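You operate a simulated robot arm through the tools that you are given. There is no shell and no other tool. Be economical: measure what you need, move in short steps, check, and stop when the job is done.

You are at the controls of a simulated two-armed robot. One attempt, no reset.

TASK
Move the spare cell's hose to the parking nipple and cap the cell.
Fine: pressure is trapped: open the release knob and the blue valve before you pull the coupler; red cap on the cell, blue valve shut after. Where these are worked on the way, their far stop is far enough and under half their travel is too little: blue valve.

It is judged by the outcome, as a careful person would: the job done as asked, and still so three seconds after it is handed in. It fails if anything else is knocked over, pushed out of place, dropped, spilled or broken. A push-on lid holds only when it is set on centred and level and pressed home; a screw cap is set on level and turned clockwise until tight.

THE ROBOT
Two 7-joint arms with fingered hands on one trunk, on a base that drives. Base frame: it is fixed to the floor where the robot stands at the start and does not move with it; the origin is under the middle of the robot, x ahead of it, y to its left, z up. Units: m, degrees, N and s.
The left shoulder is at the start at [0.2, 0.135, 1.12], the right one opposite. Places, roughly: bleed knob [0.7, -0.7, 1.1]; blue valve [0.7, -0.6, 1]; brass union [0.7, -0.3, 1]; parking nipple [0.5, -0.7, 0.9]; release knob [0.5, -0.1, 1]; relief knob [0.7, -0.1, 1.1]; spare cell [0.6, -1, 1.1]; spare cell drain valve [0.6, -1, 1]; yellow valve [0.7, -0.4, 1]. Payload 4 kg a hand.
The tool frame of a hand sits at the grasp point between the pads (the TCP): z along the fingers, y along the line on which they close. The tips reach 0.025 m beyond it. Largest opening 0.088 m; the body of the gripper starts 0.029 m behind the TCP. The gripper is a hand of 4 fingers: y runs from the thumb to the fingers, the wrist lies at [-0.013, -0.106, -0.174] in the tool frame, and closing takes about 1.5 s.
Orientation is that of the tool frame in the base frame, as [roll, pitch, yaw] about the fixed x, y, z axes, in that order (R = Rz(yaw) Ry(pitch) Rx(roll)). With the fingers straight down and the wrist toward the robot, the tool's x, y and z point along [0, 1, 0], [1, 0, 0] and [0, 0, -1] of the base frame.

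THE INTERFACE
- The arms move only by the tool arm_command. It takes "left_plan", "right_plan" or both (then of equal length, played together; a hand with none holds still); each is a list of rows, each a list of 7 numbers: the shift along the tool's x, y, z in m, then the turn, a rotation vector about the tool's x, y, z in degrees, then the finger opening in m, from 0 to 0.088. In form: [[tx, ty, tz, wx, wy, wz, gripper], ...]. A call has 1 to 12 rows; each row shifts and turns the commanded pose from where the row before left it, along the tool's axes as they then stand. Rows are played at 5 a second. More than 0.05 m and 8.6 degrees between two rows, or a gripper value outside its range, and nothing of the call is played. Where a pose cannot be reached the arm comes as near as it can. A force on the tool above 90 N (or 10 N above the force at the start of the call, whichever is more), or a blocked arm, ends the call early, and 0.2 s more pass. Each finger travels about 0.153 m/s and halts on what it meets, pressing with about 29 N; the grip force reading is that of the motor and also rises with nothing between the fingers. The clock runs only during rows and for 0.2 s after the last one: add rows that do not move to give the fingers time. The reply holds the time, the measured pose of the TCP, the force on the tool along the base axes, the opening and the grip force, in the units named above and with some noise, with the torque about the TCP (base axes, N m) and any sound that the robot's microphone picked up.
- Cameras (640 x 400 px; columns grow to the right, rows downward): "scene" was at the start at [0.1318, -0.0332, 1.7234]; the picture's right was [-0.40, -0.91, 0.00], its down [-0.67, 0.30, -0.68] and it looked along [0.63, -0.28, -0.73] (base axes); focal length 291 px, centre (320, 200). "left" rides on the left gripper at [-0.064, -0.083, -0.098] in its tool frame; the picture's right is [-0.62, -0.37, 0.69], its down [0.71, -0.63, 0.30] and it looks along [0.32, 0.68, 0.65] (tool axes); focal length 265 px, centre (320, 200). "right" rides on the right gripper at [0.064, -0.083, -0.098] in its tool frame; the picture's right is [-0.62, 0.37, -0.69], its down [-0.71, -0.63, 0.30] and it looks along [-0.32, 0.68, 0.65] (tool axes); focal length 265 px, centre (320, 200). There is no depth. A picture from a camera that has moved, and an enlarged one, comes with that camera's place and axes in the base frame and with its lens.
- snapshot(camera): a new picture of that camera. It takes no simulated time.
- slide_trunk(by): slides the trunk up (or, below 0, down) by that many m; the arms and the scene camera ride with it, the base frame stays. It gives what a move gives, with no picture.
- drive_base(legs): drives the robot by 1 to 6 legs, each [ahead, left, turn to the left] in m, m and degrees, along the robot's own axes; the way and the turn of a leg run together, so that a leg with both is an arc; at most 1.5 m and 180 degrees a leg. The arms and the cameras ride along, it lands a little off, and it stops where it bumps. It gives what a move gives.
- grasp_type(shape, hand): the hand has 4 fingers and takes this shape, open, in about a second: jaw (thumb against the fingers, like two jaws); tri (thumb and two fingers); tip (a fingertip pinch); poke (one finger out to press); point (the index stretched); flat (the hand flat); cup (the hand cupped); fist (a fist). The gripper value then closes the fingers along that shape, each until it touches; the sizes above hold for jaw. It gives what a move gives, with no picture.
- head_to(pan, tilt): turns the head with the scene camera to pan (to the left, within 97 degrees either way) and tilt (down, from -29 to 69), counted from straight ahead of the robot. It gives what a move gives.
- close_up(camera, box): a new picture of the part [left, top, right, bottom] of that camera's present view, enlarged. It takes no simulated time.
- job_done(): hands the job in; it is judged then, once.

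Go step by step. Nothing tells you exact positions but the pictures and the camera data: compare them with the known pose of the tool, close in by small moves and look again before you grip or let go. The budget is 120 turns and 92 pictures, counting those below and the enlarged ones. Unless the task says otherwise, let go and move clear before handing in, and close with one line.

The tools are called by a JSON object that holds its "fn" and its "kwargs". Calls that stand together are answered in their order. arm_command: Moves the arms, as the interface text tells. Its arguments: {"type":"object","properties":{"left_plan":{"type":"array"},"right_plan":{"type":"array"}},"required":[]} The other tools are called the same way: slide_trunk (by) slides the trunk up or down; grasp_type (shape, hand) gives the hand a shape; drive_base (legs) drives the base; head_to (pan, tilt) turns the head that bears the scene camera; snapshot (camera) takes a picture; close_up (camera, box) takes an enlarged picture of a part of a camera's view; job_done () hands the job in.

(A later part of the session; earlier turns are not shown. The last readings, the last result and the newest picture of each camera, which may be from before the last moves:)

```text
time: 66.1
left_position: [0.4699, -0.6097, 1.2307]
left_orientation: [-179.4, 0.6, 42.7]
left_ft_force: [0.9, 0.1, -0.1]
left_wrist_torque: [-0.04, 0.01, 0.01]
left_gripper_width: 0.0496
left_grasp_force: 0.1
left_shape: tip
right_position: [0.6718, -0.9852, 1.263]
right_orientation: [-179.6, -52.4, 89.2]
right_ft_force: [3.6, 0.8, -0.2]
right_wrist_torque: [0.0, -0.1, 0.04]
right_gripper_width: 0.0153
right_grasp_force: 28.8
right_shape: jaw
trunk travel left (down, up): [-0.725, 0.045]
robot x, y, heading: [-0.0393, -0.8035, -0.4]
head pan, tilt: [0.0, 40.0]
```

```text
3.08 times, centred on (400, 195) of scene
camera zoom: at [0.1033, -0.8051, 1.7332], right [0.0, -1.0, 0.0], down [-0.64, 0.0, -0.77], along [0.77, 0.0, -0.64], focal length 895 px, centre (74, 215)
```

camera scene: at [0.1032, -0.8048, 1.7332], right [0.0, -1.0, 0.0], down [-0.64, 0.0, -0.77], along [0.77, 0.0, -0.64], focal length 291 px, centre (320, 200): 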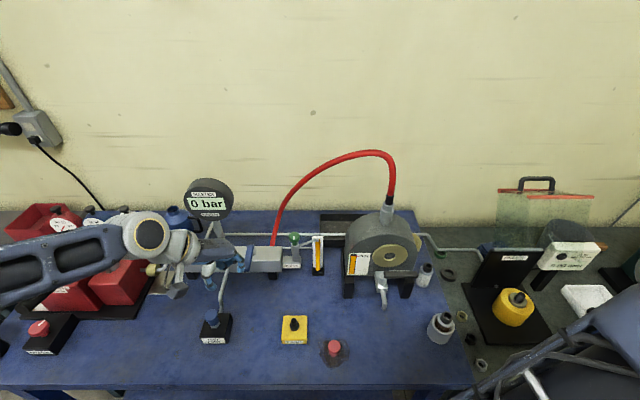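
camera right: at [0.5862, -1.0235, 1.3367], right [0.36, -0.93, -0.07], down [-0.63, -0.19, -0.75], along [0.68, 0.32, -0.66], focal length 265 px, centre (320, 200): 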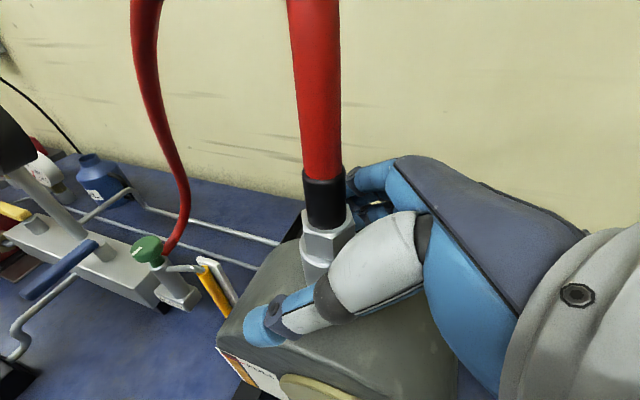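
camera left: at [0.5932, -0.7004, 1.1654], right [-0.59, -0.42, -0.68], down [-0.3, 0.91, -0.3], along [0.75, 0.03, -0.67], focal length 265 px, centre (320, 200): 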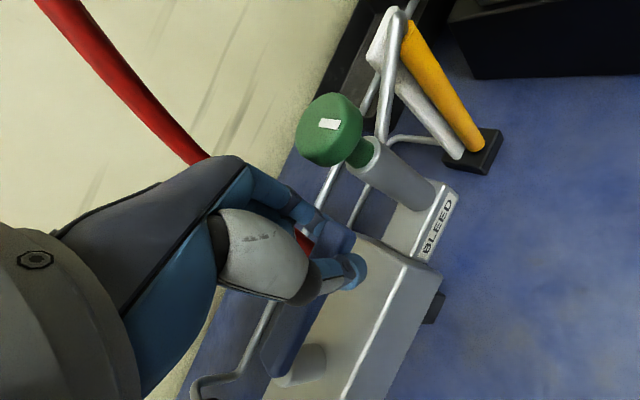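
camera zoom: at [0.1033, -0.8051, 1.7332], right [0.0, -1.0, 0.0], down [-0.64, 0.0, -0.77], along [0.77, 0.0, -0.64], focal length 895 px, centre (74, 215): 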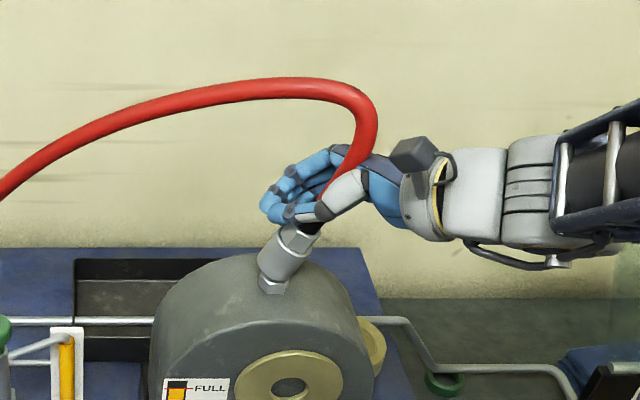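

The coupler is off the cell's nipple, but it slid to the sleeve in my fingers and is tilted. I'll look from the hand camera before moving.

{"fn": "snapshot", "kwargs": {"camera": "right"}}

```text
28 pictures are left
camera right: at [0.5868, -1.0245, 1.3757], right [0.36, -0.93, -0.07], down [-0.63, -0.19, -0.75], along [0.68, 0.32, -0.66], focal length 265 px, centre (320, 200)
```

right: 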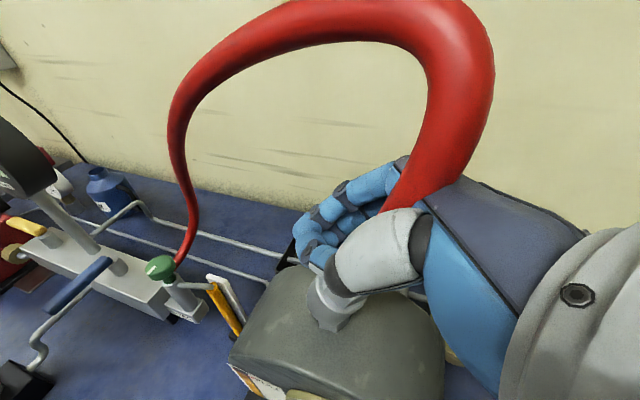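

The grip is on the sleeve, with four fingers around it. I'll lift it clear gently to check that it's held.

{"fn": "arm_command", "kwargs": {"right_plan": [[0.0079, 0, -0.0061, 0, 0, 0, 0.0], [0.0079, 0, -0.0061, 0, 0, 0, 0.0], [0.0079, 0, -0.0061, 0, 0, 0, 0.0], [0.0079, 0, -0.0061, 0, 0, 0, 0.0], [0, 0, 0, 0, 0, 0, 0.0]]}}

{"fn": "close_up", "kwargs": {"camera": "scene", "box": [340, 120, 460, 260]}}

```text
time: 67.3
left_position: [0.4695, -0.61, 1.2302]
left_orientation: [-179.3, 0.6, 42.7]
left_ft_force: [-0.1, -0.2, -0.7]
left_wrist_torque: [-0.03, 0.01, -0.02]
left_gripper_width: 0.0496
left_grasp_force: 0.0
left_shape: tip
right_position: [0.6712, -0.9847, 1.3037]
right_orientation: [-179.7, -52.6, 89.3]
right_ft_force: [-0.5, 0.7, -0.7]
right_wrist_torque: [0.01, 0.02, 0.0]
right_gripper_width: 0.0157
right_grasp_force: 29.3
right_shape: jaw
trunk travel left (down, up): [-0.725, 0.045]
robot x, y, heading: [-0.0407, -0.8042, -0.4]
head pan, tilt: [0.0, 40.0]
```

```text
2.86 times, centred on (400, 190) of scene
camera zoom: at [0.1031, -0.8051, 1.7332], right [0.0, -1.0, 0.0], down [-0.64, 0.0, -0.77], along [0.77, 0.0, -0.64], focal length 831 px, centre (91, 229)
```

zoom: 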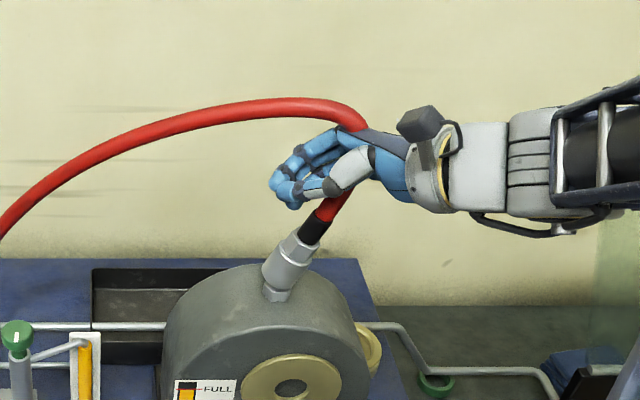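

The hand slid up the hose, and the coupler is still on the nipple, just tilted by the hose's pull. I'll slacken the grip and go back down to the coupler.

{"fn": "arm_command", "kwargs": {"right_plan": [[-0.0079, 0, 0.0061, 0, 0, 0, 0.02], [-0.0079, 0, 0.0061, 0, 0, 0, 0.03], [-0.0119, 0, 0.0091, 0, 0, 0, 0.04], [-0.0119, 0, 0.0091, 0, 0, 0, 0.05], [-0.0119, 0, 0.0091, 0, 0, 0, 0.05], [-0.0119, 0, 0.0091, 0, 0, 0, 0.055], [0, 0, 0, 0, 0, 0, 0.055], [0, 0, 0, 0, 0, 0, 0.055]]}}

{"fn": "close_up", "kwargs": {"camera": "scene", "box": [340, 140, 460, 260]}}

{"fn": "snapshot", "kwargs": {"camera": "right"}}

```text
time: 69.1
left_position: [0.4694, -0.6099, 1.23]
left_orientation: [-179.4, 0.6, 42.7]
left_ft_force: [0.8, 0.9, 0.4]
left_wrist_torque: [-0.01, 0.02, 0.04]
left_gripper_width: 0.0496
left_grasp_force: 0.0
left_shape: tip
right_position: [0.6717, -0.9861, 1.2235]
right_orientation: [-179.7, -52.5, 89.2]
right_ft_force: [-0.3, -0.3, 0.2]
right_wrist_torque: [-0.02, 0.01, 0.0]
right_gripper_width: 0.0548
right_grasp_force: 0.1
right_shape: jaw
trunk travel left (down, up): [-0.725, 0.045]
robot x, y, heading: [-0.0415, -0.8016, -0.1]
head pan, tilt: [0.0, 40.0]
```

```text
3.33 times, centred on (400, 200) of scene
camera zoom: at [0.1032, -0.8051, 1.7332], right [0.0, -1.0, 0.0], down [-0.64, 0.0, -0.77], along [0.77, 0.0, -0.64], focal length 969 px, centre (53, 200)
```

zoom: 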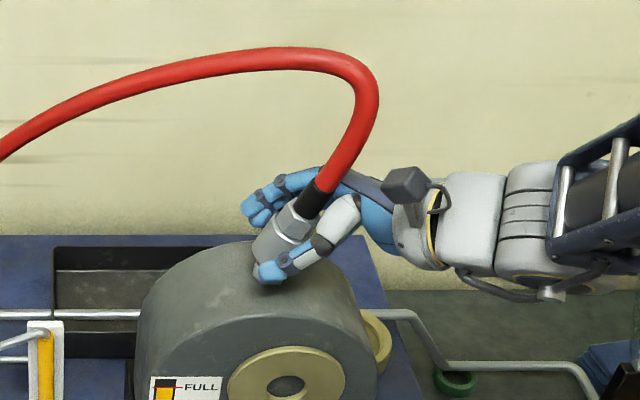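

```text
25 pictures are left
camera right: at [0.5869, -1.0241, 1.3358], right [0.36, -0.93, -0.07], down [-0.63, -0.19, -0.75], along [0.68, 0.32, -0.66], focal length 265 px, centre (320, 200)
```

right: 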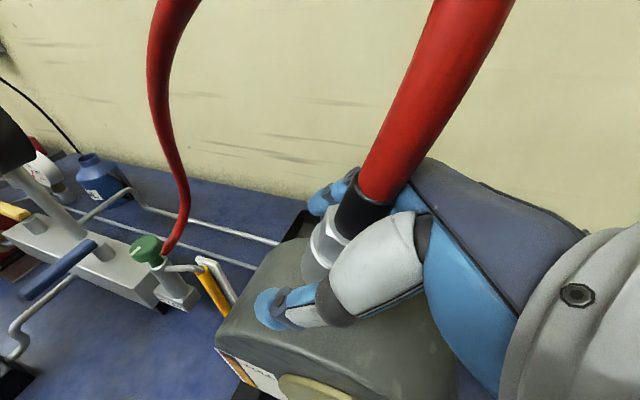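

The coupler is loose now, tilted about 30° and leaning in the hand, nearly in line with the fingers. I'll re-centre the hand on the silver body, steepen it to match, and grip the body firmly.

{"fn": "arm_command", "kwargs": {"right_plan": [[-0.006, 0, -0.006, 0, -5, 0, 0.055], [-0.006, 0, -0.005, 0, -5, 0, 0.055], [0, 0, 0, 0, -5, 0, 0.055], [0, 0, 0, 0, -5, 0, 0.05], [0, 0, 0, 0, 0, 0, 0.04], [0, 0, 0, 0, 0, 0, 0.025], [0, 0, 0, 0, 0, 0, 0.01], [0, 0, 0, 0, 0, 0, 0.0], [0, 0, 0, 0, 0, 0, 0.0]]}}

{"fn": "close_up", "kwargs": {"camera": "scene", "box": [350, 160, 430, 240]}}

{"fn": "snapshot", "kwargs": {"camera": "right"}}

```text
time: 71.1
left_position: [0.4689, -0.6107, 1.2292]
left_orientation: [-179.4, 0.6, 42.7]
left_ft_force: [-0.1, -0.4, 0.1]
left_wrist_torque: [0.0, 0.0, 0.0]
left_gripper_width: 0.0496
left_grasp_force: 0.1
left_shape: tip
right_position: [0.6706, -1.001, 1.2206]
right_orientation: [-179.7, -32.5, 89.4]
right_ft_force: [-1.1, -0.5, -0.3]
right_wrist_torque: [-0.08, 0.03, 0.01]
right_gripper_width: 0.0267
right_grasp_force: 29.6
right_shape: jaw
trunk travel left (down, up): [-0.725, 0.045]
robot x, y, heading: [-0.0388, -0.8003, -0.4]
head pan, tilt: [0.0, 40.0]
```

```text
5.00 times, centred on (390, 200) of scene
camera zoom: at [0.1032, -0.8051, 1.7332], right [0.0, -1.0, 0.0], down [-0.64, 0.0, -0.77], along [0.77, 0.0, -0.64], focal length 1454 px, centre (-30, 200)
```

zoom: 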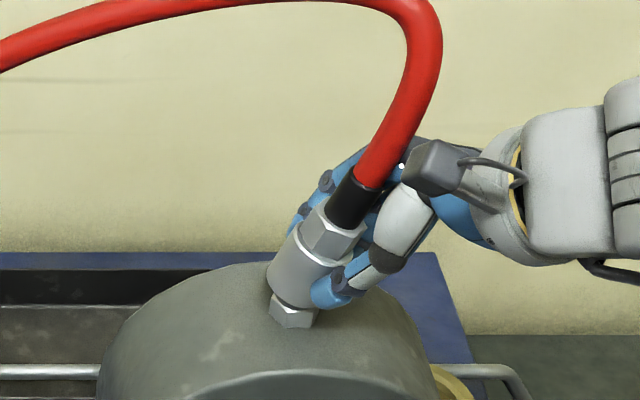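

```text
23 pictures are left
camera right: at [0.5869, -1.0, 1.34], right [0.36, -0.9, 0.25], down [-0.64, -0.43, -0.64], along [0.68, 0.07, -0.73], focal length 265 px, centre (320, 200)
```

right: 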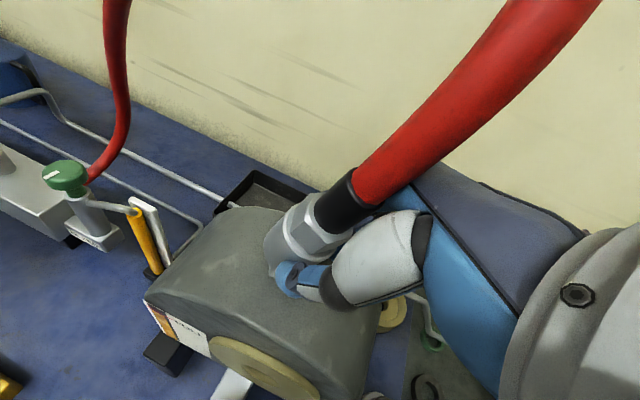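

Now the silver body itself is gripped (27 mm). Lifting slowly.

{"fn": "arm_command", "kwargs": {"right_plan": [[0.0054, 0, -0.0084, 0, 0, 0, 0.0], [0.0054, 0, -0.0084, 0, 0, 0, 0.0], [0.0054, 0, -0.0084, 0, 0, 0, 0.0], [0.0054, 0, -0.0084, 0, 0, 0, 0.0], [0.0054, 0, -0.0084, 0, 0, 0, 0.0], [0.0054, 0, -0.0084, 0, 0, 0, 0.0], [0, 0, 0, 0, 0, 0, 0.0]]}}

{"fn": "close_up", "kwargs": {"camera": "scene", "box": [350, 140, 430, 240]}}

```text
time: 72.7
left_position: [0.4697, -0.6091, 1.2305]
left_orientation: [-179.3, 0.6, 42.7]
left_ft_force: [0.0, 0.6, 0.1]
left_wrist_torque: [0.01, -0.03, -0.03]
left_gripper_width: 0.0493
left_grasp_force: 0.1
left_shape: tip
right_position: [0.6714, -1.001, 1.2811]
right_orientation: [-179.9, -32.5, 89.4]
right_ft_force: [-0.6, -1.2, -2.6]
right_wrist_torque: [-0.04, -0.01, 0.01]
right_gripper_width: 0.0268
right_grasp_force: 28.4
right_shape: jaw
trunk travel left (down, up): [-0.725, 0.045]
robot x, y, heading: [-0.0399, -0.8055, -0.3]
head pan, tilt: [0.0, 40.0]
```

```text
4.00 times, centred on (390, 190) of scene
camera zoom: at [0.1032, -0.8051, 1.7332], right [0.0, -1.0, 0.0], down [-0.64, 0.0, -0.77], along [0.77, 0.0, -0.64], focal length 1163 px, centre (40, 240)
```

zoom: 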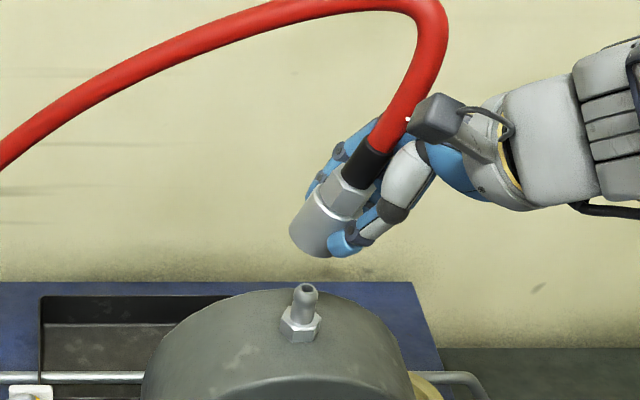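

The coupler is free and gripped in line with the fingers. I'll rotate the hand upright so the coupler is vertical, then move the base back and to the left so the parking nipple is comfortable for the right arm.

{"fn": "arm_command", "kwargs": {"right_plan": [[0, 0, -0.01, 0, -7.5, 0, 0.0], [0, 0, -0.01, 0, -7.5, 0, 0.0], [0, 0, -0.01, 0, -7.5, 0, 0.0], [0, 0, 0, 0, -7.5, 0, 0.0], [0, 0, 0, 0, 0, 0, 0.0]]}}

{"fn": "drive_base", "kwargs": {"legs": [[-0.12, 0, 0], [0, 0.25, 0]]}}

{"fn": "snapshot", "kwargs": {"camera": "scene"}}

```text
time: 73.9
left_position: [0.4701, -0.6096, 1.2298]
left_orientation: [-179.5, 0.6, 42.7]
left_ft_force: [-0.2, 0.0, -0.8]
left_wrist_torque: [0.04, 0.05, 0.01]
left_gripper_width: 0.0497
left_grasp_force: 0.1
left_shape: tip
right_position: [0.6721, -1.0133, 1.3087]
right_orientation: [-179.9, -2.4, 89.5]
right_ft_force: [0.5, 0.0, -3.0]
right_wrist_torque: [-0.01, 0.02, -0.01]
right_gripper_width: 0.0264
right_grasp_force: 28.9
right_shape: jaw
trunk travel left (down, up): [-0.725, 0.045]
robot x, y, heading: [-0.042, -0.8033, -0.2]
head pan, tilt: [0.0, 40.0]
```

```text
time: 76.6
left_position: [0.3496, -0.3601, 1.2303]
left_orientation: [-179.4, 0.6, 42.9]
left_ft_force: [0.8, -0.7, -0.3]
left_wrist_torque: [0.0, 0.01, 0.04]
left_gripper_width: 0.0498
left_grasp_force: 0.0
left_shape: tip
right_position: [0.5526, -0.7622, 1.3085]
right_orientation: [-179.7, -2.4, 89.8]
right_ft_force: [-0.6, -0.4, -2.4]
right_wrist_torque: [-0.01, 0.0, -0.05]
right_gripper_width: 0.0265
right_grasp_force: 28.9
right_shape: jaw
trunk travel left (down, up): [-0.725, 0.045]
robot x, y, heading: [-0.1643, -0.5542, -0.1]
head pan, tilt: [0.0, 40.0]
```

```text
21 pictures are left
camera scene: at [-0.0166, -0.5552, 1.7332], right [0.0, -1.0, 0.0], down [-0.64, 0.0, -0.77], along [0.77, 0.0, -0.64], focal length 291 px, centre (320, 200)
```

scene: 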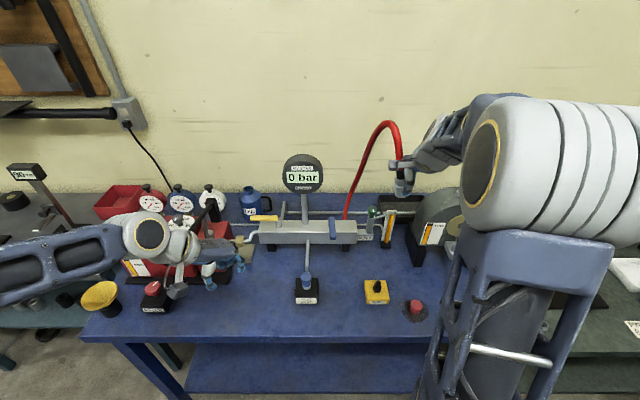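

Holding well. I'll bring the coupler down over the parking nipple, stopping well above it, and check the alignment.

{"fn": "arm_command", "kwargs": {"right_plan": [[0.016, -0.02, 0.02, 0, 0, 0, 0.0], [0.015, -0.02, 0.03, 0, 0, 0, 0.0], [0, 0, 0.045, 0, 0, 0, 0.0], [0, 0, 0.045, 0, 0, 0, 0.0], [0, 0, 0.045, 0, -2.4, 0, 0.0], [0, 0, 0.02, 0, 0, 0, 0.0], [0, 0, 0, 0, 0, 0, 0.0]]}}

{"fn": "snapshot", "kwargs": {"camera": "right"}}

{"fn": "close_up", "kwargs": {"camera": "scene", "box": [340, 200, 440, 320]}}

```text
time: 78.2
left_position: [0.3498, -0.3596, 1.2301]
left_orientation: [-179.5, 0.6, 42.8]
left_ft_force: [0.3, -0.4, 0.3]
left_wrist_torque: [0.02, 0.0, 0.01]
left_gripper_width: 0.0496
left_grasp_force: 0.1
left_shape: tip
right_position: [0.512, -0.7217, 1.1054]
right_orientation: [-179.8, -0.1, 89.7]
right_ft_force: [0.0, 0.1, -2.2]
right_wrist_torque: [-0.02, 0.0, -0.01]
right_gripper_width: 0.0267
right_grasp_force: 29.3
right_shape: jaw
trunk travel left (down, up): [-0.725, 0.045]
robot x, y, heading: [-0.1598, -0.553, -0.1]
head pan, tilt: [0.0, 40.0]
```

```text
20 pictures are left
camera right: at [0.4282, -0.6587, 1.205], right [0.37, -0.62, 0.69], down [-0.64, -0.71, -0.3], along [0.68, -0.33, -0.66], focal length 265 px, centre (320, 200)
```

right: 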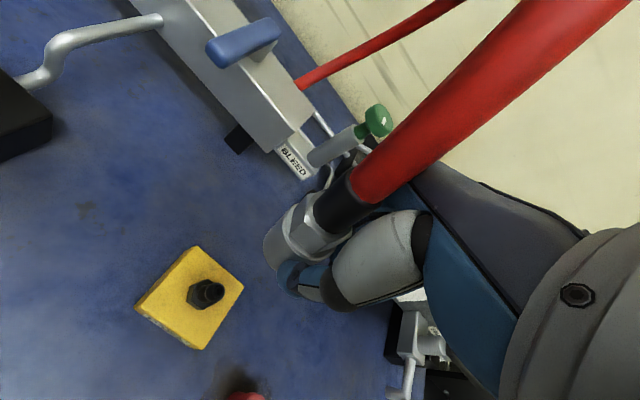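

```text
3.33 times, centred on (390, 260) of scene
camera zoom: at [-0.0166, -0.555, 1.7332], right [0.0, -1.0, 0.0], down [-0.64, 0.0, -0.77], along [0.77, 0.0, -0.64], focal length 969 px, centre (87, 0)
```

zoom: 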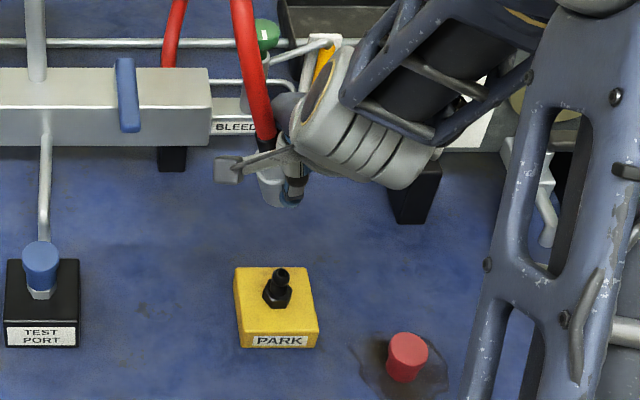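

The parking nipple is at about [0.500, -0.731], top at z ≈ 0.98. The coupler seems to lean about 10° in the hand, so I'll correct by tilting the hand 10° and move closer to verify with zooms.

{"fn": "arm_command", "kwargs": {"right_plan": [[-0.004, -0.003, 0, 0, 5, 0, 0.0], [-0.005, -0.003, 0, 0, 5, 0, 0.0], [0, -0.003, 0.03, 0, 0, 0, 0.0], [0, 0, 0, 0, 0, 0, 0.0]]}}

{"fn": "close_up", "kwargs": {"camera": "right", "box": [150, 130, 410, 350]}}

{"fn": "close_up", "kwargs": {"camera": "scene", "box": [375, 220, 445, 300]}}

```text
time: 79.2
left_position: [0.3491, -0.3595, 1.2302]
left_orientation: [-179.4, 0.6, 42.6]
left_ft_force: [0.1, 0.0, -0.6]
left_wrist_torque: [0.0, -0.04, -0.03]
left_gripper_width: 0.0497
left_grasp_force: 0.0
left_shape: tip
right_position: [0.5036, -0.7278, 1.0742]
right_orientation: [-179.7, -10.2, 89.6]
right_ft_force: [0.0, 1.2, -2.6]
right_wrist_torque: [-0.03, 0.02, 0.01]
right_gripper_width: 0.0265
right_grasp_force: 28.8
right_shape: jaw
trunk travel left (down, up): [-0.725, 0.045]
robot x, y, heading: [-0.159, -0.5557, -0.1]
head pan, tilt: [0.0, 40.0]
```

```text
1.82 times, centred on (280, 240) of right
camera zoom: at [0.4189, -0.6821, 1.184], right [0.37, -0.73, 0.57], down [-0.64, -0.65, -0.42], along [0.68, -0.21, -0.7], focal length 483 px, centre (393, 127)
```

zoom: 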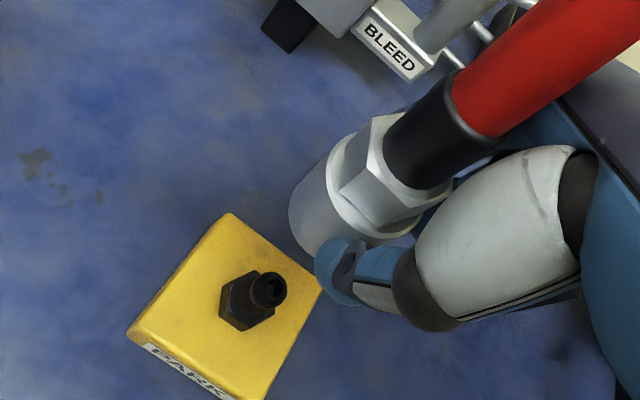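

```text
5.00 times, centred on (410, 260) of scene
camera zoom: at [-0.0167, -0.5551, 1.7332], right [0.0, -1.0, 0.0], down [-0.64, 0.0, -0.77], along [0.77, 0.0, -0.64], focal length 1454 px, centre (-130, -100)
```

zoom: 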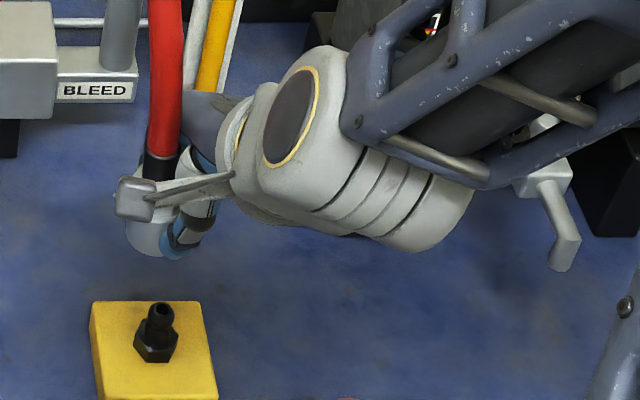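

The coupler is now vertical, but sits about 1.3 cm to the left of the nipple. I'll shift it and lower to just above the nipple tip.

{"fn": "arm_command", "kwargs": {"right_plan": [[-0.0133, -0.003, -0.0024, 0, 0, 0, 0.0], [-0.004, 0, 0.022, 0, 0, 0, 0.0], [-0.004, 0, 0.022, 0, 0, 0, 0.0], [0, 0, 0, 0, 0, 0, 0.0]]}}

{"fn": "close_up", "kwargs": {"camera": "right", "box": [200, 150, 400, 320]}}

{"fn": "close_up", "kwargs": {"camera": "scene", "box": [375, 240, 435, 310]}}

```text
time: 80.2
left_position: [0.3492, -0.3583, 1.2287]
left_orientation: [-179.4, 0.5, 42.8]
left_ft_force: [-0.2, -1.1, 0.2]
left_wrist_torque: [-0.04, 0.02, 0.04]
left_gripper_width: 0.0495
left_grasp_force: 0.0
left_shape: tip
right_position: [0.5003, -0.7413, 1.0289]
right_orientation: [-179.8, -10.1, 89.7]
right_ft_force: [-0.2, -0.2, -2.7]
right_wrist_torque: [-0.05, 0.02, -0.04]
right_gripper_width: 0.0266
right_grasp_force: 28.9
right_shape: jaw
trunk travel left (down, up): [-0.725, 0.045]
robot x, y, heading: [-0.1611, -0.5564, -0.1]
head pan, tilt: [0.0, 40.0]
```

```text
2.35 times, centred on (300, 235) of right
camera zoom: at [0.4159, -0.6951, 1.1391], right [0.37, -0.73, 0.57], down [-0.63, -0.65, -0.42], along [0.68, -0.21, -0.7], focal length 624 px, centre (367, 118)
```

zoom: 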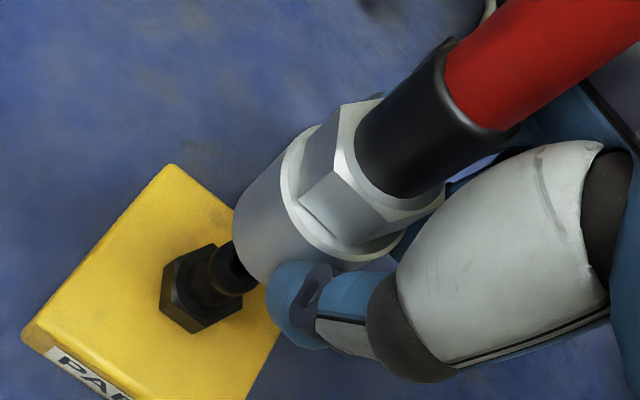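

```text
5.71 times, centred on (405, 275) of scene
camera zoom: at [-0.0167, -0.5551, 1.7332], right [0.0, -1.0, 0.0], down [-0.64, 0.0, -0.77], along [0.77, 0.0, -0.64], focal length 1662 px, centre (-166, -229)
```

zoom: 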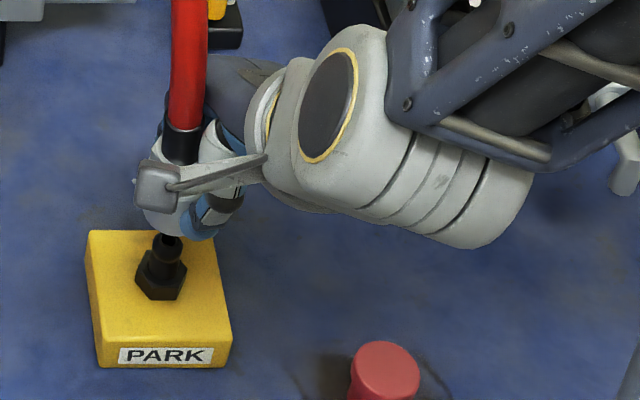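

Nearly on axis, with about 4 mm left to correct to the right. Shift and lower onto the nipple while watching the force.

{"fn": "arm_command", "kwargs": {"right_plan": [[-0.0036, -0.001, 0, 0, 0, 0, 0.0], [-0.0018, 0, 0.0098, 0, 0, 0, 0.0], [-0.0018, 0, 0.0098, 0, 0, 0, 0.0], [-0.0009, 0, 0.0049, 0, 0, 0, 0.0], [0, 0, 0, 0, 0, 0, 0.0]]}}

{"fn": "close_up", "kwargs": {"camera": "right", "box": [200, 150, 400, 320]}}

```text
time: 81.4
left_position: [0.3496, -0.3597, 1.2293]
left_orientation: [-179.4, 0.6, 42.9]
left_ft_force: [0.5, -1.1, 0.7]
left_wrist_torque: [-0.04, -0.03, -0.01]
left_gripper_width: 0.0496
left_grasp_force: 0.0
left_shape: tip
right_position: [0.4981, -0.7443, 1.0048]
right_orientation: [-179.8, -10.1, 89.8]
right_ft_force: [-1.4, 0.5, -1.8]
right_wrist_torque: [0.02, 0.0, 0.0]
right_gripper_width: 0.0263
right_grasp_force: 29.5
right_shape: jaw
trunk travel left (down, up): [-0.725, 0.045]
robot x, y, heading: [-0.1611, -0.5554, -0.0]
head pan, tilt: [0.0, 40.0]
```

```text
2.35 times, centred on (300, 235) of right
camera zoom: at [0.414, -0.6984, 1.1138], right [0.37, -0.73, 0.57], down [-0.63, -0.65, -0.42], along [0.68, -0.21, -0.7], focal length 624 px, centre (367, 118)
```

zoom: 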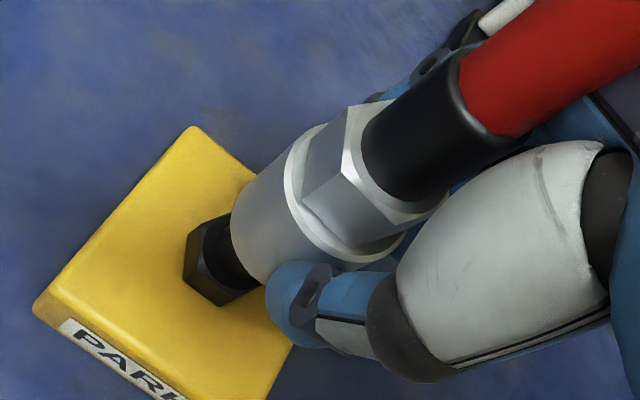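

The nipple is entering the coupler with no side force. Pressing down further.

{"fn": "arm_command", "kwargs": {"right_plan": [[-0.0014, 0, 0.0079, 0, 0, 0, 0.0], [-0.0014, 0, 0.0079, 0, 0, 0, 0.0], [-0.0014, 0, 0.0079, 0, 0, 0, 0.0], [0, 0, 0, 0, 0, 0, 0.0]]}}

{"fn": "close_up", "kwargs": {"camera": "right", "box": [200, 150, 400, 320]}}

```text
time: 82.4
left_position: [0.3479, -0.3597, 1.2301]
left_orientation: [-179.4, 0.5, 42.8]
left_ft_force: [0.2, 1.1, -0.1]
left_wrist_torque: [0.0, 0.0, -0.04]
left_gripper_width: 0.0494
left_grasp_force: 0.1
left_shape: tip
right_position: [0.4976, -0.7434, 0.9815]
right_orientation: [-179.9, -10.1, 89.7]
right_ft_force: [-5.4, 3.2, 17.6]
right_wrist_torque: [0.08, 0.33, 0.11]
right_gripper_width: 0.0273
right_grasp_force: 28.8
right_shape: jaw
trunk travel left (down, up): [-0.725, 0.045]
robot x, y, heading: [-0.1599, -0.5527, -0.1]
head pan, tilt: [0.0, 40.0]
```

```text
2.35 times, centred on (300, 235) of right
camera zoom: at [0.4135, -0.6979, 1.0907], right [0.37, -0.73, 0.57], down [-0.63, -0.65, -0.42], along [0.68, -0.21, -0.7], focal length 624 px, centre (367, 118)
```

zoom: 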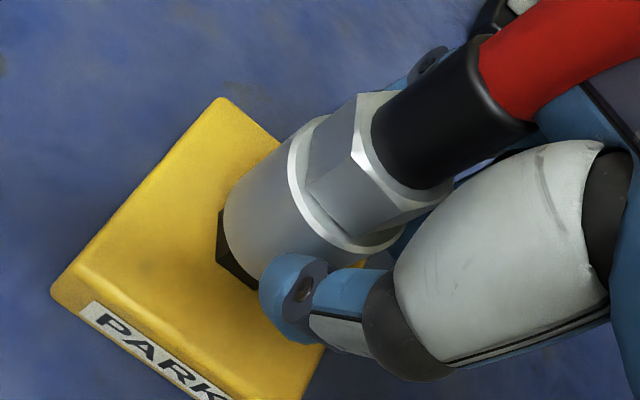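

Contact at 18 N, with the coupler down near the hex. One more firm push to seat it.

{"fn": "arm_command", "kwargs": {"right_plan": [[-0.001, 0, 0.006, 0, 0, 0, 0.0], [-0.001, 0, 0.006, 0, 0, 0, 0.0], [0, 0, 0, 0, 0, 0, 0.0]]}}

{"fn": "close_up", "kwargs": {"camera": "right", "box": [200, 150, 400, 320]}}

```text
time: 83.2
left_position: [0.3492, -0.3606, 1.2303]
left_orientation: [-179.3, 0.6, 42.6]
left_ft_force: [-0.7, -0.1, 0.2]
left_wrist_torque: [0.02, 0.06, 0.02]
left_gripper_width: 0.0497
left_grasp_force: 0.0
left_shape: tip
right_position: [0.4989, -0.7465, 0.9692]
right_orientation: [-180.0, -10.0, 89.4]
right_ft_force: [-2.1, -16.0, 20.3]
right_wrist_torque: [0.35, 0.07, -0.22]
right_gripper_width: 0.0258
right_grasp_force: 29.1
right_shape: jaw
trunk travel left (down, up): [-0.725, 0.045]
robot x, y, heading: [-0.1624, -0.5557, -0.1]
head pan, tilt: [0.0, 40.0]
```

```text
2.35 times, centred on (300, 235) of right
camera zoom: at [0.414, -0.701, 1.0775], right [0.36, -0.73, 0.57], down [-0.64, -0.64, -0.42], along [0.68, -0.21, -0.7], focal length 624 px, centre (367, 118)
```

zoom: 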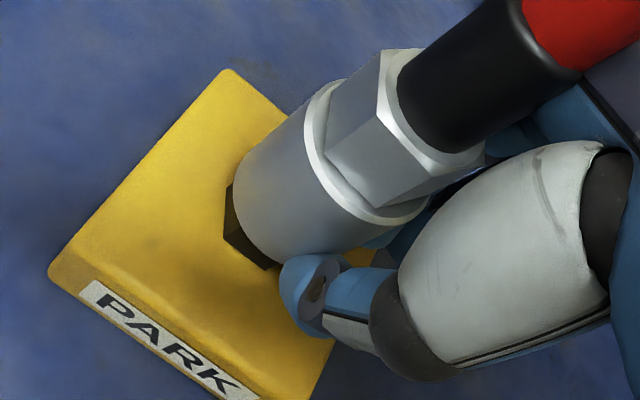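

The coupler is bottomed on the nipple; my fingers now just slip at about 20 N. I'll open the hand, draw up and away, then check that it stays upright.

{"fn": "arm_command", "kwargs": {"right_plan": [[0, 0, 0, 0, 0, 0, 0.03], [0, 0, 0, 0, 0, 0, 0.05], [0, 0, 0, 0, 0, 0, 0.065], [0, 0, 0, 0, 0, 0, 0.07], [0, 0, -0.04, 0, 0, 0, 0.07], [-0.01, 0, -0.045, 0, 0, 0, 0.07], [-0.04, 0, -0.03, 0, 0, 0, 0.08], [-0.045, 0, 0, 0, 0, 0, 0.088], [-0.03, 0, 0, 0, 0, 0, 0.088], [0, 0, 0, 0, 0, 0, 0.088]]}}

{"fn": "close_up", "kwargs": {"camera": "scene", "box": [340, 200, 440, 325]}}

```text
time: 85.4
left_position: [0.35, -0.359, 1.2312]
left_orientation: [-179.4, 0.5, 42.6]
left_ft_force: [-0.9, 0.1, 0.6]
left_wrist_torque: [0.02, -0.01, -0.01]
left_gripper_width: 0.0497
left_grasp_force: 0.0
left_shape: tip
right_position: [0.4973, -0.8863, 1.0597]
right_orientation: [-179.8, -10.1, 89.6]
right_ft_force: [0.4, 0.3, -0.4]
right_wrist_torque: [0.01, -0.02, 0.01]
right_gripper_width: 0.0876
right_grasp_force: 0.1
right_shape: jaw
trunk travel left (down, up): [-0.725, 0.045]
robot x, y, heading: [-0.1586, -0.5509, -0.2]
head pan, tilt: [0.0, 40.0]
```

```text
3.20 times, centred on (390, 262) of scene
camera zoom: at [-0.0167, -0.5551, 1.7332], right [0.0, -1.0, 0.0], down [-0.64, 0.0, -0.77], along [0.77, 0.0, -0.64], focal length 931 px, centre (96, 0)
```

zoom: 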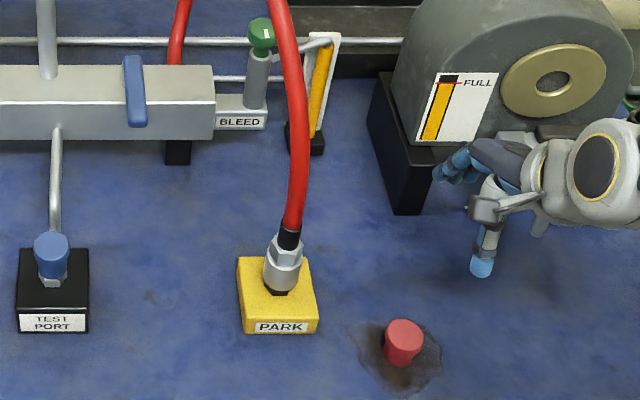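

The coupler stands upright on the PARK nipple. Next the red cap, at about [0.453, -0.843] and 3.5 cm across; I'll bring the right hand straight above it.

{"fn": "arm_command", "kwargs": {"right_plan": [[0, 0, 0, 0, -5, 0, 0.08], [0, 0, 0, 0, -5, 0, 0.07], [0.022, -0.022, 0.01, 0, 0, 0, 0.065], [0.021, -0.022, 0.01, 0, 0, 0, 0.065], [0, 0, 0, 0, 0, 0, 0.065]]}}

{"fn": "snapshot", "kwargs": {"camera": "right"}}

```text
time: 86.6
left_position: [0.3492, -0.3598, 1.2293]
left_orientation: [-179.4, 0.6, 42.8]
left_ft_force: [0.7, 0.3, 0.1]
left_wrist_torque: [-0.01, 0.02, 0.03]
left_gripper_width: 0.0495
left_grasp_force: 0.2
left_shape: tip
right_position: [0.4535, -0.844, 1.0392]
right_orientation: [-179.8, -0.1, 89.6]
right_ft_force: [-0.1, 0.2, 0.5]
right_wrist_torque: [0.0, -0.01, 0.01]
right_gripper_width: 0.0653
right_grasp_force: 0.0
right_shape: jaw
trunk travel left (down, up): [-0.725, 0.045]
robot x, y, heading: [-0.1599, -0.5529, -0.3]
head pan, tilt: [0.0, 40.0]
```

```text
10 pictures are left
camera right: at [0.3689, -0.7798, 1.1389], right [0.37, -0.62, 0.69], down [-0.64, -0.71, -0.3], along [0.68, -0.33, -0.66], focal length 265 px, centre (320, 200)
```

right: 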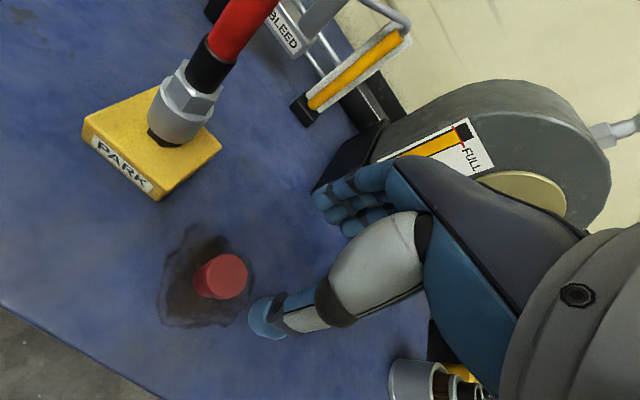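

The cap is at about [0.445, -0.844], top at z ≈ 0.945. Adjust, descend and grip its upper half.

{"fn": "arm_command", "kwargs": {"right_plan": [[0, -0.0085, 0.02, 0, 0, 0, 0.065], [0, 0, 0.04, 0, 0, 0, 0.065], [0, 0, 0.031, 0, 0, 0, 0.065], [0, 0, 0, 0, 0, 0, 0.065], [0, 0, 0, 0, 0, 0, 0.05], [0, 0, 0, 0, 0, 0, 0.04], [0, 0, 0, 0, 0, 0, 0.03], [0, 0, 0, 0, 0, 0, 0.015], [0, 0, 0, 0, 0, 0, 0.005]]}}

{"fn": "snapshot", "kwargs": {"camera": "right"}}

```text
time: 88.6
left_position: [0.3497, -0.3605, 1.2293]
left_orientation: [-179.4, 0.6, 42.9]
left_ft_force: [0.8, 1.0, 0.5]
left_wrist_torque: [0.0, 0.0, 0.02]
left_gripper_width: 0.0497
left_grasp_force: 0.2
left_shape: tip
right_position: [0.4456, -0.8429, 0.9496]
right_orientation: [-179.8, -0.1, 89.8]
right_ft_force: [0.4, -0.4, -0.5]
right_wrist_torque: [-0.01, -0.01, -0.01]
right_gripper_width: 0.0264
right_grasp_force: 29.0
right_shape: jaw
trunk travel left (down, up): [-0.725, 0.045]
robot x, y, heading: [-0.1648, -0.5512, -0.2]
head pan, tilt: [0.0, 40.0]
```

```text
9 pictures are left
camera right: at [0.361, -0.7794, 1.0486], right [0.37, -0.62, 0.69], down [-0.64, -0.71, -0.3], along [0.68, -0.33, -0.66], focal length 265 px, centre (320, 200)
```

right: 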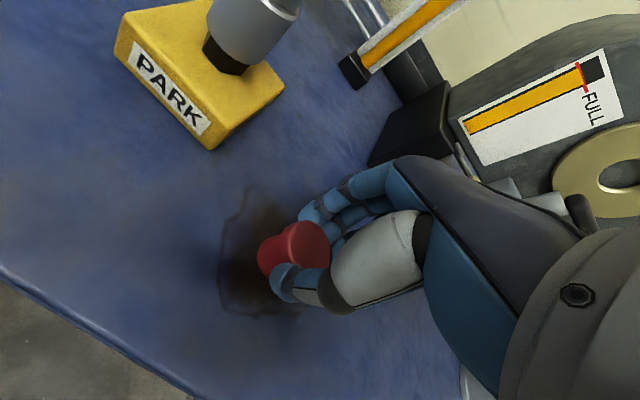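

Cap gripped and centred, with its lower end about 5 cm below the TCP. I'll lift it high, then shift the base right and forward toward the cell.

{"fn": "arm_command", "kwargs": {"right_plan": [[0, 0, -0.03, 0, 0, 0, 0.0], [0, 0, -0.045, 0, 0, 0, 0.0], [0, 0, -0.045, 0, 0, 0, 0.0], [0, 0, -0.048, 0, 0, 0, 0.0], [0, 0, -0.048, 0, 0, 0, 0.0], [0, 0, -0.048, 0, 0, 0, 0.0], [0, 0, -0.048, 0, 0, 0, 0.0], [0, 0, -0.048, 0, 0, 0, 0.0], [0, 0, -0.04, 0, 0, 0, 0.0], [0, 0, 0, 0, 0, 0, 0.0]]}}

{"fn": "drive_base", "kwargs": {"legs": [[0, -0.15, 0], [0.1, 0, 0]]}}

```text
time: 90.8
left_position: [0.3487, -0.3584, 1.2301]
left_orientation: [-179.4, 0.5, 42.8]
left_ft_force: [0.4, 0.2, 0.1]
left_wrist_torque: [-0.01, -0.04, 0.06]
left_gripper_width: 0.0493
left_grasp_force: 0.0
left_shape: tip
right_position: [0.4449, -0.8443, 1.3488]
right_orientation: [-179.8, -0.1, 89.6]
right_ft_force: [0.0, 0.7, -0.8]
right_wrist_torque: [-0.03, 0.02, 0.01]
right_gripper_width: 0.0262
right_grasp_force: 29.5
right_shape: jaw
trunk travel left (down, up): [-0.725, 0.045]
robot x, y, heading: [-0.163, -0.5505, -0.1]
head pan, tilt: [0.0, 40.0]
```

```text
time: 92.9
left_position: [0.4488, -0.5085, 1.2311]
left_orientation: [-179.4, 0.6, 42.7]
left_ft_force: [0.5, 0.6, 0.5]
left_wrist_torque: [-0.01, 0.01, -0.03]
left_gripper_width: 0.0494
left_grasp_force: 0.1
left_shape: tip
right_position: [0.5448, -0.9957, 1.3488]
right_orientation: [-179.8, -0.1, 89.6]
right_ft_force: [0.5, 0.1, -0.7]
right_wrist_torque: [-0.01, -0.02, 0.02]
right_gripper_width: 0.0264
right_grasp_force: 29.1
right_shape: jaw
trunk travel left (down, up): [-0.725, 0.045]
robot x, y, heading: [-0.0611, -0.7043, -0.1]
head pan, tilt: [0.0, 40.0]
```

Now move over the cell's nipple, with the cap bottom a few cm above its tip.

{"fn": "arm_command", "kwargs": {"right_plan": [[0.005, 0.043, 0, 0, 0, 0, 0.0], [0.005, 0.042, 0, 0, 0, 0, 0.0], [0.0045, 0.042, 0, 0, 0, 0, 0.0], [0, 0, 0.03, 0, 0, 0, 0.0], [0, 0, 0.02, 0, 0, 0, 0.0], [0, 0, 0, 0, 0, 0, 0.0]]}}

{"fn": "snapshot", "kwargs": {"camera": "right"}}

{"fn": "close_up", "kwargs": {"camera": "scene", "box": [375, 150, 455, 260]}}

```text
time: 94.3
left_position: [0.4491, -0.5092, 1.2301]
left_orientation: [-179.4, 0.6, 42.7]
left_ft_force: [0.2, 0.5, 0.2]
left_wrist_torque: [0.01, -0.02, -0.01]
left_gripper_width: 0.0495
left_grasp_force: 0.2
left_shape: tip
right_position: [0.6723, -0.9805, 1.2986]
right_orientation: [-179.8, -0.1, 89.6]
right_ft_force: [0.9, -0.2, 0.2]
right_wrist_torque: [-0.02, -0.01, 0.0]
right_gripper_width: 0.0262
right_grasp_force: 28.9
right_shape: jaw
trunk travel left (down, up): [-0.725, 0.045]
robot x, y, heading: [-0.0566, -0.7018, -0.4]
head pan, tilt: [0.0, 40.0]
```

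```text
8 pictures are left
camera right: at [0.5877, -0.9167, 1.3988], right [0.37, -0.62, 0.69], down [-0.64, -0.71, -0.3], along [0.68, -0.33, -0.66], focal length 265 px, centre (320, 200)
```

right: 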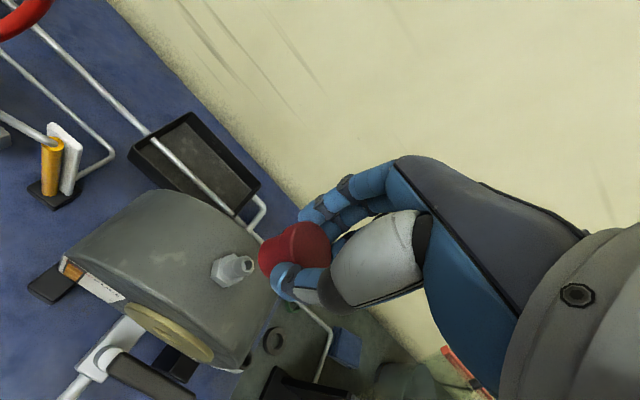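

```text
3.64 times, centred on (415, 205) of scene
camera zoom: at [0.0834, -0.7052, 1.7332], right [0.0, -1.0, 0.0], down [-0.64, 0.0, -0.77], along [0.77, 0.0, -0.64], focal length 1058 px, centre (-26, 182)
```

zoom: 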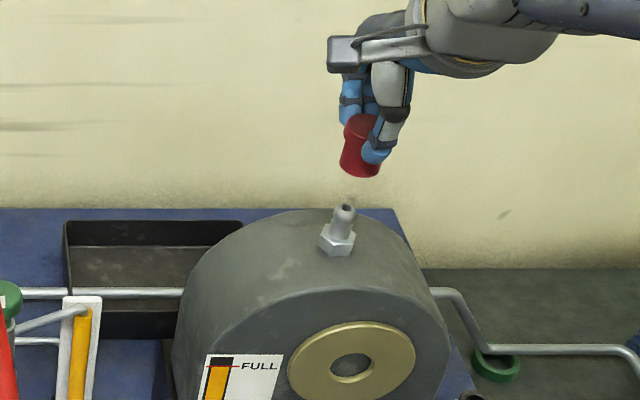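

Cap and nipple agree to within 2–3 mm. A 2 mm nudge left, then lower onto the nipple gently while watching the force.

{"fn": "arm_command", "kwargs": {"right_plan": [[0.002, -0.001, 0.01, 0, 0, 0, 0.0], [0, 0, 0.01, 0, 0, 0, 0.0], [0, 0, 0.01, 0, 0, 0, 0.0], [0, 0, 0.008, 0, 0, 0, 0.0], [0, 0, 0, 0, 0, 0, 0.0]]}}

{"fn": "close_up", "kwargs": {"camera": "scene", "box": [385, 170, 435, 220]}}

```text
time: 95.5
left_position: [0.4497, -0.5103, 1.2296]
left_orientation: [-179.4, 0.6, 42.7]
left_ft_force: [-0.5, -0.2, 0.1]
left_wrist_torque: [-0.04, 0.03, -0.01]
left_gripper_width: 0.0495
left_grasp_force: 0.0
left_shape: tip
right_position: [0.6699, -0.9795, 1.2601]
right_orientation: [-179.8, -0.3, 89.5]
right_ft_force: [0.3, -0.2, 0.4]
right_wrist_torque: [-0.04, 0.0, 0.07]
right_gripper_width: 0.0261
right_grasp_force: 28.8
right_shape: jaw
trunk travel left (down, up): [-0.725, 0.045]
robot x, y, heading: [-0.0599, -0.703, -0.5]
head pan, tilt: [0.0, 40.0]
```

```text
8.00 times, centred on (410, 195) of scene
camera zoom: at [0.0833, -0.7053, 1.7332], right [0.0, -1.0, 0.0], down [-0.64, 0.0, -0.77], along [0.77, 0.0, -0.64], focal length 2326 px, centre (-400, 240)
```

zoom: 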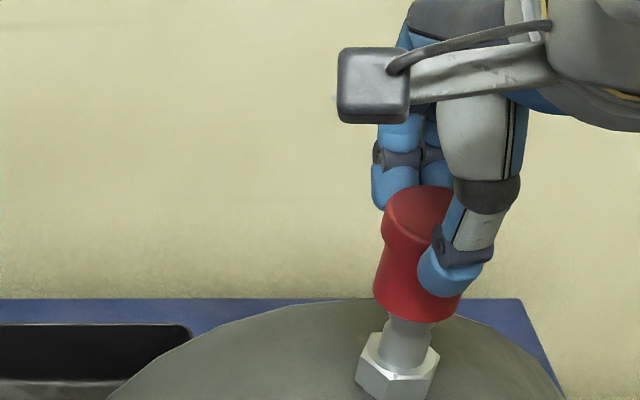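

The cap is centred on the nipple but leans about 7°. I'll raise 5 mm, level it by tilting the hand 7° about the cap's lower end, then lower onto the nipple.

{"fn": "arm_command", "kwargs": {"right_plan": [[0, 0, -0.005, 0, 0, 0, 0.0], [-0.006, 0, 0, 0, 7, 0, 0.0], [0, 0, 0, 0, 0, 0, 0.0], [-0.0008, 0, 0.006, 0, 0, 0, 0.0], [-0.001, 0, 0.008, 0, 0, 0, 0.0], [0, 0, 0, 0, 0, 0, 0.0]]}}

{"fn": "close_up", "kwargs": {"camera": "scene", "box": [385, 170, 435, 220]}}

```text
time: 96.9
left_position: [0.4496, -0.5097, 1.2299]
left_orientation: [-179.4, 0.7, 42.7]
left_ft_force: [-0.5, -0.5, 0.5]
left_wrist_torque: [-0.02, -0.01, 0.01]
left_gripper_width: 0.0496
left_grasp_force: 0.1
left_shape: tip
right_position: [0.6712, -0.9857, 1.2508]
right_orientation: [179.9, -7.0, 89.7]
right_ft_force: [4.2, -0.9, 6.9]
right_wrist_torque: [-0.02, -0.24, 0.03]
right_gripper_width: 0.0268
right_grasp_force: 28.6
right_shape: jaw
trunk travel left (down, up): [-0.725, 0.045]
robot x, y, heading: [-0.0608, -0.7004, -0.1]
head pan, tilt: [0.0, 40.0]
```

```text
8.00 times, centred on (410, 195) of scene
camera zoom: at [0.0833, -0.7052, 1.7334], right [0.0, -1.0, 0.0], down [-0.64, 0.0, -0.77], along [0.77, 0.0, -0.64], focal length 2326 px, centre (-400, 240)
```

zoom: 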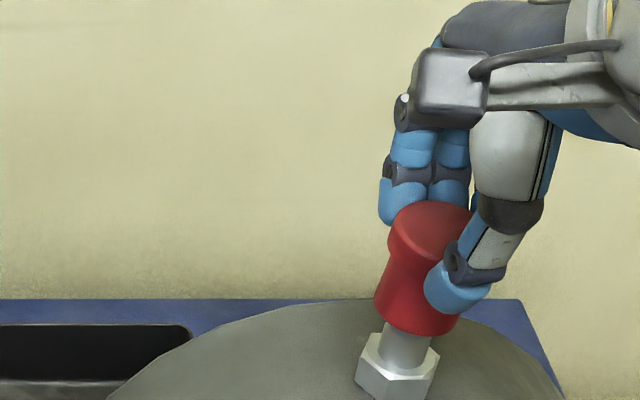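

Nearly level and starting onto the nipple. A little more levelling, then press down.

{"fn": "arm_command", "kwargs": {"right_plan": [[-0.0026, 0, 0, 0, 3, 0, 0.0], [-0.001, 0, 0.006, 0, 0, 0, 0.0], [-0.001, 0, 0.006, 0, 0, 0, 0.0], [-0.001, 0, 0.006, 0, 0, 0, 0.0], [0, 0, 0, 0, 0, 0, 0.0]]}}

{"fn": "close_up", "kwargs": {"camera": "scene", "box": [385, 170, 435, 220]}}

```text
time: 98.1
left_position: [0.4485, -0.5104, 1.2297]
left_orientation: [-179.5, 0.5, 42.8]
left_ft_force: [0.5, 0.6, -0.8]
left_wrist_torque: [-0.02, -0.01, 0.04]
left_gripper_width: 0.0496
left_grasp_force: 0.1
left_shape: tip
right_position: [0.6715, -0.987, 1.2319]
right_orientation: [-179.9, -10.1, 89.6]
right_ft_force: [9.5, 0.8, 8.1]
right_wrist_torque: [-0.01, -0.45, 0.01]
right_gripper_width: 0.0269
right_grasp_force: 29.3
right_shape: jaw
trunk travel left (down, up): [-0.725, 0.045]
robot x, y, heading: [-0.0625, -0.7014, -0.1]
head pan, tilt: [0.0, 40.0]
```

```text
8.00 times, centred on (410, 195) of scene
camera zoom: at [0.0836, -0.7051, 1.7333], right [0.0, -1.0, 0.0], down [-0.64, 0.0, -0.77], along [0.77, 0.0, -0.64], focal length 2326 px, centre (-400, 240)
```

zoom: 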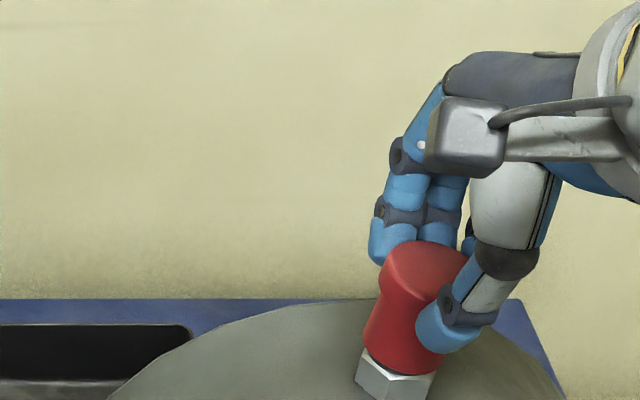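

The cap is down at the hex. A slight x relief, then press with the grip.

{"fn": "arm_command", "kwargs": {"right_plan": [[0, 0.002, 0, 0, 0, 0, 0.0], [-0.001, 0, 0.006, 0, 0, 0, 0.0], [-0.001, 0, 0.006, 0, 0, 0, 0.0], [0, 0, 0, 0, 0, 0, 0.0]]}}

```text
time: 99.1
left_position: [0.449, -0.5089, 1.2303]
left_orientation: [-179.4, 0.6, 42.6]
left_ft_force: [0.8, 0.2, 0.3]
left_wrist_torque: [-0.04, -0.01, -0.01]
left_gripper_width: 0.0497
left_grasp_force: 0.0
left_shape: tip
right_position: [0.6726, -0.9865, 1.2206]
right_orientation: [-180.0, -10.1, 89.6]
right_ft_force: [1.7, 4.0, 17.5]
right_wrist_torque: [0.07, -0.39, 0.01]
right_gripper_width: 0.0275
right_grasp_force: 29.1
right_shape: jaw
trunk travel left (down, up): [-0.725, 0.045]
robot x, y, heading: [-0.0584, -0.7035, -0.3]
head pan, tilt: [0.0, 40.0]
```

Firm at 18 N. Now I'll release, rise, close the fingers, and press the cap home from directly above.

{"fn": "arm_command", "kwargs": {"right_plan": [[0, 0, 0, 0, 0, 0, 0.035], [0, 0, 0, 0, 0, 0, 0.05], [0, 0, 0, 0, 0, 0, 0.055], [0, 0, -0.03, 0, 0, 0, 0.055], [0, 0, -0.03, 0, 0, 0, 0.055], [0, 0, 0, 0, -5, 0, 0.03], [0, 0, 0, 0, -5, 0, 0.01], [0, 0, 0, 0, 0, 0, 0.0], [0, 0, 0, 0, 0, 0, 0.0]]}}

{"fn": "snapshot", "kwargs": {"camera": "right"}}

```text
time: 101.1
left_position: [0.45, -0.511, 1.2302]
left_orientation: [-179.4, 0.6, 42.7]
left_ft_force: [0.6, 0.7, -0.6]
left_wrist_torque: [-0.03, -0.01, -0.04]
left_gripper_width: 0.0495
left_grasp_force: 0.0
left_shape: tip
right_position: [0.6728, -0.9965, 1.279]
right_orientation: [-179.8, -0.2, 89.5]
right_ft_force: [0.1, 0.5, 0.4]
right_wrist_torque: [-0.01, 0.01, 0.0]
right_gripper_width: 0.0001
right_grasp_force: 29.8
right_shape: jaw
trunk travel left (down, up): [-0.725, 0.045]
robot x, y, heading: [-0.0583, -0.7038, -0.2]
head pan, tilt: [0.0, 40.0]
```

```text
3 pictures are left
camera right: at [0.5889, -0.9335, 1.3793], right [0.37, -0.62, 0.69], down [-0.64, -0.71, -0.3], along [0.68, -0.33, -0.66], focal length 265 px, centre (320, 200)
```

right: 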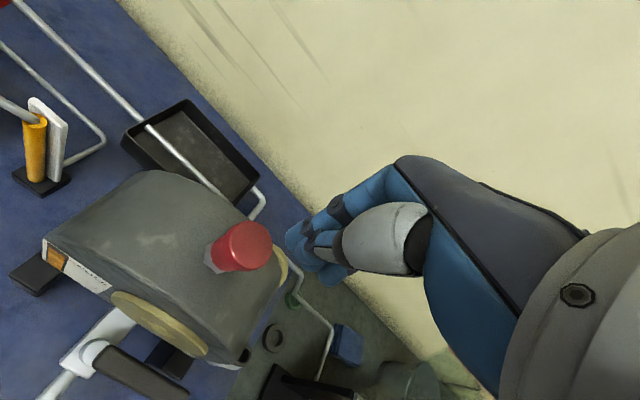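

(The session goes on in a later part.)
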